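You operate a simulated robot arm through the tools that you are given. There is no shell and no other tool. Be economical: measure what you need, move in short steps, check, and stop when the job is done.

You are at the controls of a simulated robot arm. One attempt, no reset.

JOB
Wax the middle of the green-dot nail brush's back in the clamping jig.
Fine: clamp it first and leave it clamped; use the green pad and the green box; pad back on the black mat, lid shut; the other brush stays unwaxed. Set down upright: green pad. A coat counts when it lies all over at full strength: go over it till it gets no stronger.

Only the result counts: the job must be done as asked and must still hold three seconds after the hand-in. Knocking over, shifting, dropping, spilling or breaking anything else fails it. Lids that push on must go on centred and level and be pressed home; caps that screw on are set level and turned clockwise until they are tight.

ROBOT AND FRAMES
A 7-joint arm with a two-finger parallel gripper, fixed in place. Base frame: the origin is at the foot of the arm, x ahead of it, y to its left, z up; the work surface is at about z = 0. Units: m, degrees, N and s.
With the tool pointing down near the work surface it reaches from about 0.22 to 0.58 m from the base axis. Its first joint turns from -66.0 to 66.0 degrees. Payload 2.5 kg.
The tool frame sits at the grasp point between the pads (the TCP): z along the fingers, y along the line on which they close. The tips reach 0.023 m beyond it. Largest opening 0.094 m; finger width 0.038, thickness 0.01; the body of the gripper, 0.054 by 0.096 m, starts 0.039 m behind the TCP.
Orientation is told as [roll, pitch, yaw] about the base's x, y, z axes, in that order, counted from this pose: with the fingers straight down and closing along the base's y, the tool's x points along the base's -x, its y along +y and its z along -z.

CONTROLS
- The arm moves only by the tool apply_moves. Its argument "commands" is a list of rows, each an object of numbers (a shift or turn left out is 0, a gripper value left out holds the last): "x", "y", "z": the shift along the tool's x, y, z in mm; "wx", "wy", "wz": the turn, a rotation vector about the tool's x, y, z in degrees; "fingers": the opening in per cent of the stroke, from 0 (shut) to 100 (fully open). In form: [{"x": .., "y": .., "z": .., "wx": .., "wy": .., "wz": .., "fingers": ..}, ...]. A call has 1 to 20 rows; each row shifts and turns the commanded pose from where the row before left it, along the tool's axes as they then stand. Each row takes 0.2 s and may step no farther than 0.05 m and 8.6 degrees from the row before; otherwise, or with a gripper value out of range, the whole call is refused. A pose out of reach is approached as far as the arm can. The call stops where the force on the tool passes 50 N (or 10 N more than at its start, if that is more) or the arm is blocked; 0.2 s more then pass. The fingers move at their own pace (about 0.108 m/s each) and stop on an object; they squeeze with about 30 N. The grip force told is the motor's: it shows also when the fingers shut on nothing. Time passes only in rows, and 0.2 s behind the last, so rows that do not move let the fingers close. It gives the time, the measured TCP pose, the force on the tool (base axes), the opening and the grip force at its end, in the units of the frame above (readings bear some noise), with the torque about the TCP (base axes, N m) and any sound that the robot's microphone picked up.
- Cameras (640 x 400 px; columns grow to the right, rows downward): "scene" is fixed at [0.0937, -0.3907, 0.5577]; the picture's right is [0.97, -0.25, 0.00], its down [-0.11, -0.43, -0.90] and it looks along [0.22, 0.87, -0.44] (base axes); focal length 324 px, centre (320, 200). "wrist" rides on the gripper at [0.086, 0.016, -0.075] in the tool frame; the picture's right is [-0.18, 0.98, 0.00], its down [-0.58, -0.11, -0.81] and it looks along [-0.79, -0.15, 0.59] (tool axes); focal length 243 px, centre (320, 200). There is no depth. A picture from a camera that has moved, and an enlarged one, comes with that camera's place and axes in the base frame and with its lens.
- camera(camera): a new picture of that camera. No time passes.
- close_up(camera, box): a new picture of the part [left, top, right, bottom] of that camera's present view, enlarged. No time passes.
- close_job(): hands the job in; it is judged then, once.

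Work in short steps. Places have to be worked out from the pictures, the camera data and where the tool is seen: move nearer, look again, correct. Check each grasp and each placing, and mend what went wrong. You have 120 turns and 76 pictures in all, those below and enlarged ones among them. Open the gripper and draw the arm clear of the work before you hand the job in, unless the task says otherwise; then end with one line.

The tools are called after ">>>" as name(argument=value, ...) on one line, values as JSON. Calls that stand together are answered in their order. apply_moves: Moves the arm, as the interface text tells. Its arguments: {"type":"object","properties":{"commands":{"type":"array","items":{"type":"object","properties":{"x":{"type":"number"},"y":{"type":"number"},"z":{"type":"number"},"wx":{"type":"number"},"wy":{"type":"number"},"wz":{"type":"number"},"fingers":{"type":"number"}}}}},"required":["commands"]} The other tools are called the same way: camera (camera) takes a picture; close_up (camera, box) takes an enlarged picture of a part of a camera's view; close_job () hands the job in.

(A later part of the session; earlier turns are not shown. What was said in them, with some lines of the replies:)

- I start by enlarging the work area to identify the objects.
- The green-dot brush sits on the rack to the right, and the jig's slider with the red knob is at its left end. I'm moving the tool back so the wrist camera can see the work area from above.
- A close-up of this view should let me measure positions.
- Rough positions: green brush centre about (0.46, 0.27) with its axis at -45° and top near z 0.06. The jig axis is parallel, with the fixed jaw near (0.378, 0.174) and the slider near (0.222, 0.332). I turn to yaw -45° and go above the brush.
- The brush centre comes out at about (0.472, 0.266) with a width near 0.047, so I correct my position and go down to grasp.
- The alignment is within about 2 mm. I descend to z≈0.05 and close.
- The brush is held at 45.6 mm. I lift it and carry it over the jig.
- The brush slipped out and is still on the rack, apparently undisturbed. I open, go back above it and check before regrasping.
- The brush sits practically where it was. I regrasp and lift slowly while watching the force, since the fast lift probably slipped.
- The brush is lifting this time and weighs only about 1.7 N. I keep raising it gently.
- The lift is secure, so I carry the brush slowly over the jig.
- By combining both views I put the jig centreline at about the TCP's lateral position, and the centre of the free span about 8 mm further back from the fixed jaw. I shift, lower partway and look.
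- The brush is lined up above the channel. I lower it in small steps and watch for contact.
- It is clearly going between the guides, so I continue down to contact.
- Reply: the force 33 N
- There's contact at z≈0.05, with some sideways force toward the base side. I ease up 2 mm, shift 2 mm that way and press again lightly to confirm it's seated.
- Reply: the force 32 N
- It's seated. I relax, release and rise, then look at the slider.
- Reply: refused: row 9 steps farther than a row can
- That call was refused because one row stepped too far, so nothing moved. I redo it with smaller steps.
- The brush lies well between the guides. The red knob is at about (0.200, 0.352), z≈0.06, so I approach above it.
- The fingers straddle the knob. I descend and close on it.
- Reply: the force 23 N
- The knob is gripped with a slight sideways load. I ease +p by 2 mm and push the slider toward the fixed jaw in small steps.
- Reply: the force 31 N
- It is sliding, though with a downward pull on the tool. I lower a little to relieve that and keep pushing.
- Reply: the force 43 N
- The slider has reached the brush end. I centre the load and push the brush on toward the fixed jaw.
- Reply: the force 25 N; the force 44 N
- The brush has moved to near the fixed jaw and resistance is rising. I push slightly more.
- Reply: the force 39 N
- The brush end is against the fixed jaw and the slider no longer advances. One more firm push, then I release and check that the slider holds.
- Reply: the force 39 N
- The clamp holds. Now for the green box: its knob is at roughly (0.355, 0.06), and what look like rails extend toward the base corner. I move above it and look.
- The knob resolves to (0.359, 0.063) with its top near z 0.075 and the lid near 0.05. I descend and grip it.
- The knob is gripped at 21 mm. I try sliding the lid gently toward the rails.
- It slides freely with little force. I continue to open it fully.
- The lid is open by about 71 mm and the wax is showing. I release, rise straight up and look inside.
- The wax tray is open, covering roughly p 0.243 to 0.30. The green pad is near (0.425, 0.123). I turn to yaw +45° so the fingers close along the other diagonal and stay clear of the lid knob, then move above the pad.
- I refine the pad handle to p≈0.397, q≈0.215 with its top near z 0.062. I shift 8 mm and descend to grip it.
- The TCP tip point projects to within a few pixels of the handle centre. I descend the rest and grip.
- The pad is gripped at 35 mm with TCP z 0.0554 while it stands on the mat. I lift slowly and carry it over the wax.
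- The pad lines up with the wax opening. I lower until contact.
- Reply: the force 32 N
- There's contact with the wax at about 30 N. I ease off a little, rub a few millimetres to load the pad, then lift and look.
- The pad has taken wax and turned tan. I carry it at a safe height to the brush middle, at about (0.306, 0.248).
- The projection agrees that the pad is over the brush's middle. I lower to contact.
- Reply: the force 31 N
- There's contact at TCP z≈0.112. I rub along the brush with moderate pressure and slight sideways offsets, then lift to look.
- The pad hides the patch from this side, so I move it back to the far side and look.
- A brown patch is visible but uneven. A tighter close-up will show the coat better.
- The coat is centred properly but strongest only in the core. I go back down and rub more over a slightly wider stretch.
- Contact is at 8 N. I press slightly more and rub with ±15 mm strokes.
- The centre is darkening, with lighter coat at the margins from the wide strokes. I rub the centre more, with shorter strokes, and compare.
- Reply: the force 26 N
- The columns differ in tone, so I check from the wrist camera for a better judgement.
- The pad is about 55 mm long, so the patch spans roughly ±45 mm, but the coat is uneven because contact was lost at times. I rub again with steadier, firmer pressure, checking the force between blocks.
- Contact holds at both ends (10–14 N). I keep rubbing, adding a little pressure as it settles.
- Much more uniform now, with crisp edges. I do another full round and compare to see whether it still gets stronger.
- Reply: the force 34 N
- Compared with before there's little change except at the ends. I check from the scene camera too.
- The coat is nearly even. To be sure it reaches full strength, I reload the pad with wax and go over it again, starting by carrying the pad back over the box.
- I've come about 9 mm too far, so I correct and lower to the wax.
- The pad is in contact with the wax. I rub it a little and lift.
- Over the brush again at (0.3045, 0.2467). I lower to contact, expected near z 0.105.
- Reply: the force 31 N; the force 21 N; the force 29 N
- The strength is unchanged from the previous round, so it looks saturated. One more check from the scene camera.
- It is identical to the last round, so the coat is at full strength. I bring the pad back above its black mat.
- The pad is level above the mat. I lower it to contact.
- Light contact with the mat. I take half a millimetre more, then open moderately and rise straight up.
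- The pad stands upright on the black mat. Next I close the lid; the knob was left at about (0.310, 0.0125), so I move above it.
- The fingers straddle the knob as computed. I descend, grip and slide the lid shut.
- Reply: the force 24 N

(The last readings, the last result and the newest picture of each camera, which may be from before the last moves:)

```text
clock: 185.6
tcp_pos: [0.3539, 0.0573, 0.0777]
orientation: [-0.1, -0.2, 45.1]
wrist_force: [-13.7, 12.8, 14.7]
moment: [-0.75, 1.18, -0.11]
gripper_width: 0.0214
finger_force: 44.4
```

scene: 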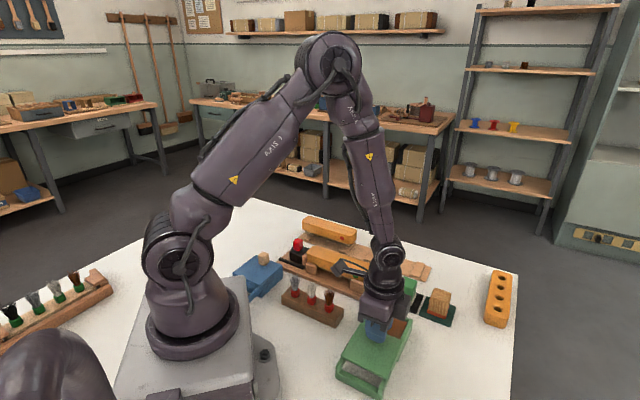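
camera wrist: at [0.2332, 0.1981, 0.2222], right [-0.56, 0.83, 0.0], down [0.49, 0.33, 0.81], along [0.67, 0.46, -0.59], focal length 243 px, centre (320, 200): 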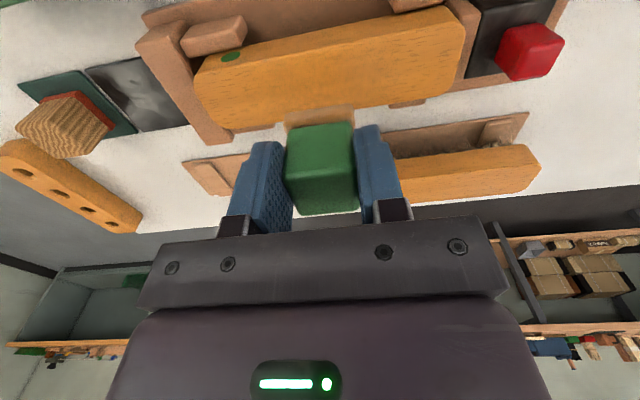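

There's about 9 mm left, with some sideways load. I relieve it and push on to the stop.

>>> apply_moves(commands=[{"y": 0.8}, {"x": -3}, {"x": -3}, {"x": -2}, {}])

>>> apply_moves(commands=[{"x": -1.5}, {"x": -1.5}, {}])

>>> close_up(camera="scene", box=[320, 270, 448, 350])

```text
clock: 186.8
tcp_pos: [0.36, 0.063, 0.0779]
orientation: [-0.1, -0.1, 45.0]
wrist_force: [-6.9, 7.2, 11.6]
moment: [0.33, -0.1, 0.04]
gripper_width: 0.0216
finger_force: 45.1
```

```text
clock: 187.6
tcp_pos: [0.3622, 0.0658, 0.077]
orientation: [-0.1, -0.3, 45.1]
wrist_force: [-12.0, 8.4, 18.0]
moment: [0.75, -0.4, -0.13]
gripper_width: 0.0216
finger_force: 45.1
```

```text
5.00 times, centred on (384, 310) of scene
camera zoom: at [0.0936, -0.3907, 0.5577], right [0.97, -0.25, 0.0], down [-0.11, -0.43, -0.9], along [0.22, 0.87, -0.44], focal length 1620 px, centre (0, -350)
```

zoom: 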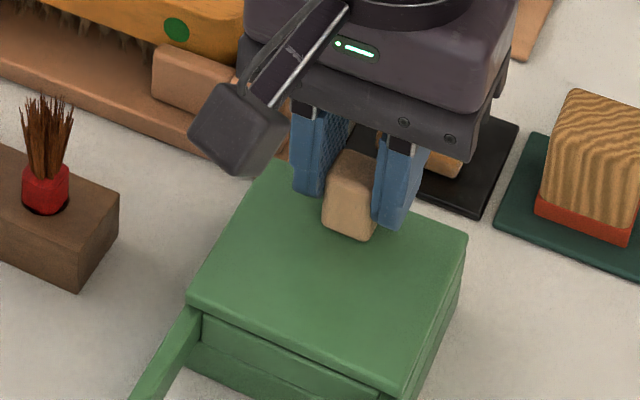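

The lid corners match their original closed positions. I nudge it a bit more to confirm it's against the stop.

>>> apply_moves(commands=[{"x": -1.5, "y": 0.5}, {"x": -1.5}, {}])

```text
clock: 188.4
tcp_pos: [0.3624, 0.0655, 0.0763]
orientation: [-0.1, 0.2, 45.0]
wrist_force: [-22.1, -8.7, 30.5]
moment: [0.02, 0.16, 0.1]
gripper_width: 0.0217
finger_force: 45.0
```

The position didn't advance and the force rose, so the lid is at its stop. I release, rise and check the whole scene.

>>> apply_moves(commands=[{"x": 1.5, "z": -0.5}, {"fingers": 60}, {}, {}, {"z": -15}, {"z": -30}, {"z": -40}, {"z": -40}, {"z": -40}, {"z": -30, "x": 30}, {"x": 40}, {}])

>>> close_up(camera="scene", box=[320, 260, 480, 360])

>>> camera(camera="scene")

```text
clock: 191.0
tcp_pos: [0.311, 0.0173, 0.2734]
orientation: [-0.1, -0.1, 45.0]
wrist_force: [0.4, -0.7, -0.3]
moment: [-0.02, -0.02, 0.01]
gripper_width: 0.0565
finger_force: 0.1
```

```text
4.00 times, centred on (400, 310) of scene
camera zoom: at [0.0937, -0.3907, 0.5577], right [0.97, -0.25, 0.0], down [-0.11, -0.43, -0.9], along [0.22, 0.87, -0.44], focal length 1296 px, centre (0, -240)
```

zoom: 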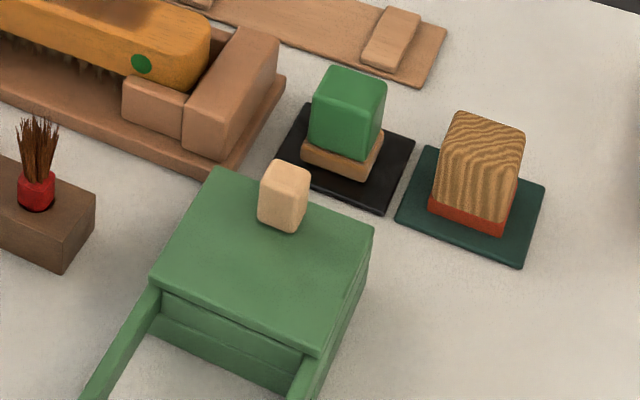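

```text
6 pictures are left
```

scene: 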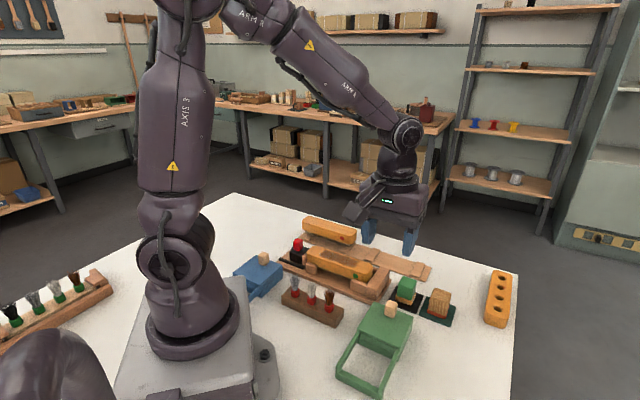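

The lid is shut exactly as at the start and the pad is on its mat. A last look at the clamp and coat.

>>> close_up(camera="scene", box=[270, 225, 398, 305])

```text
5.00 times, centred on (334, 265) of scene
camera zoom: at [0.0937, -0.3907, 0.5577], right [0.97, -0.25, 0.0], down [-0.11, -0.43, -0.9], along [0.22, 0.87, -0.44], focal length 1620 px, centre (250, -125)
```

zoom: 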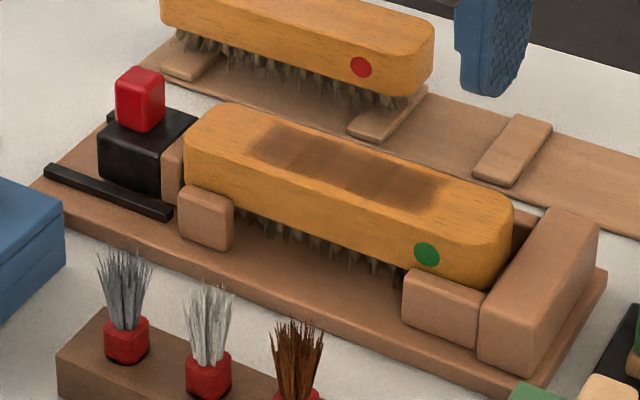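

The brush is still clamped between the slider and the fixed jaw, the coat is even, and the gripper is open and clear. Handing in.

>>> close_job()

```text
The job is handed in.
```

I clamped the green-dot brush in the jig and waxed the middle of its back until the coat got no stronger. It is still clamped, the green pad is upright on the black mat, the green box's lid is shut, and the red-dot brush is unwaxed. On the first try the brush slipped from the gripper as I lifted it and stayed on its rack; the second lift held.
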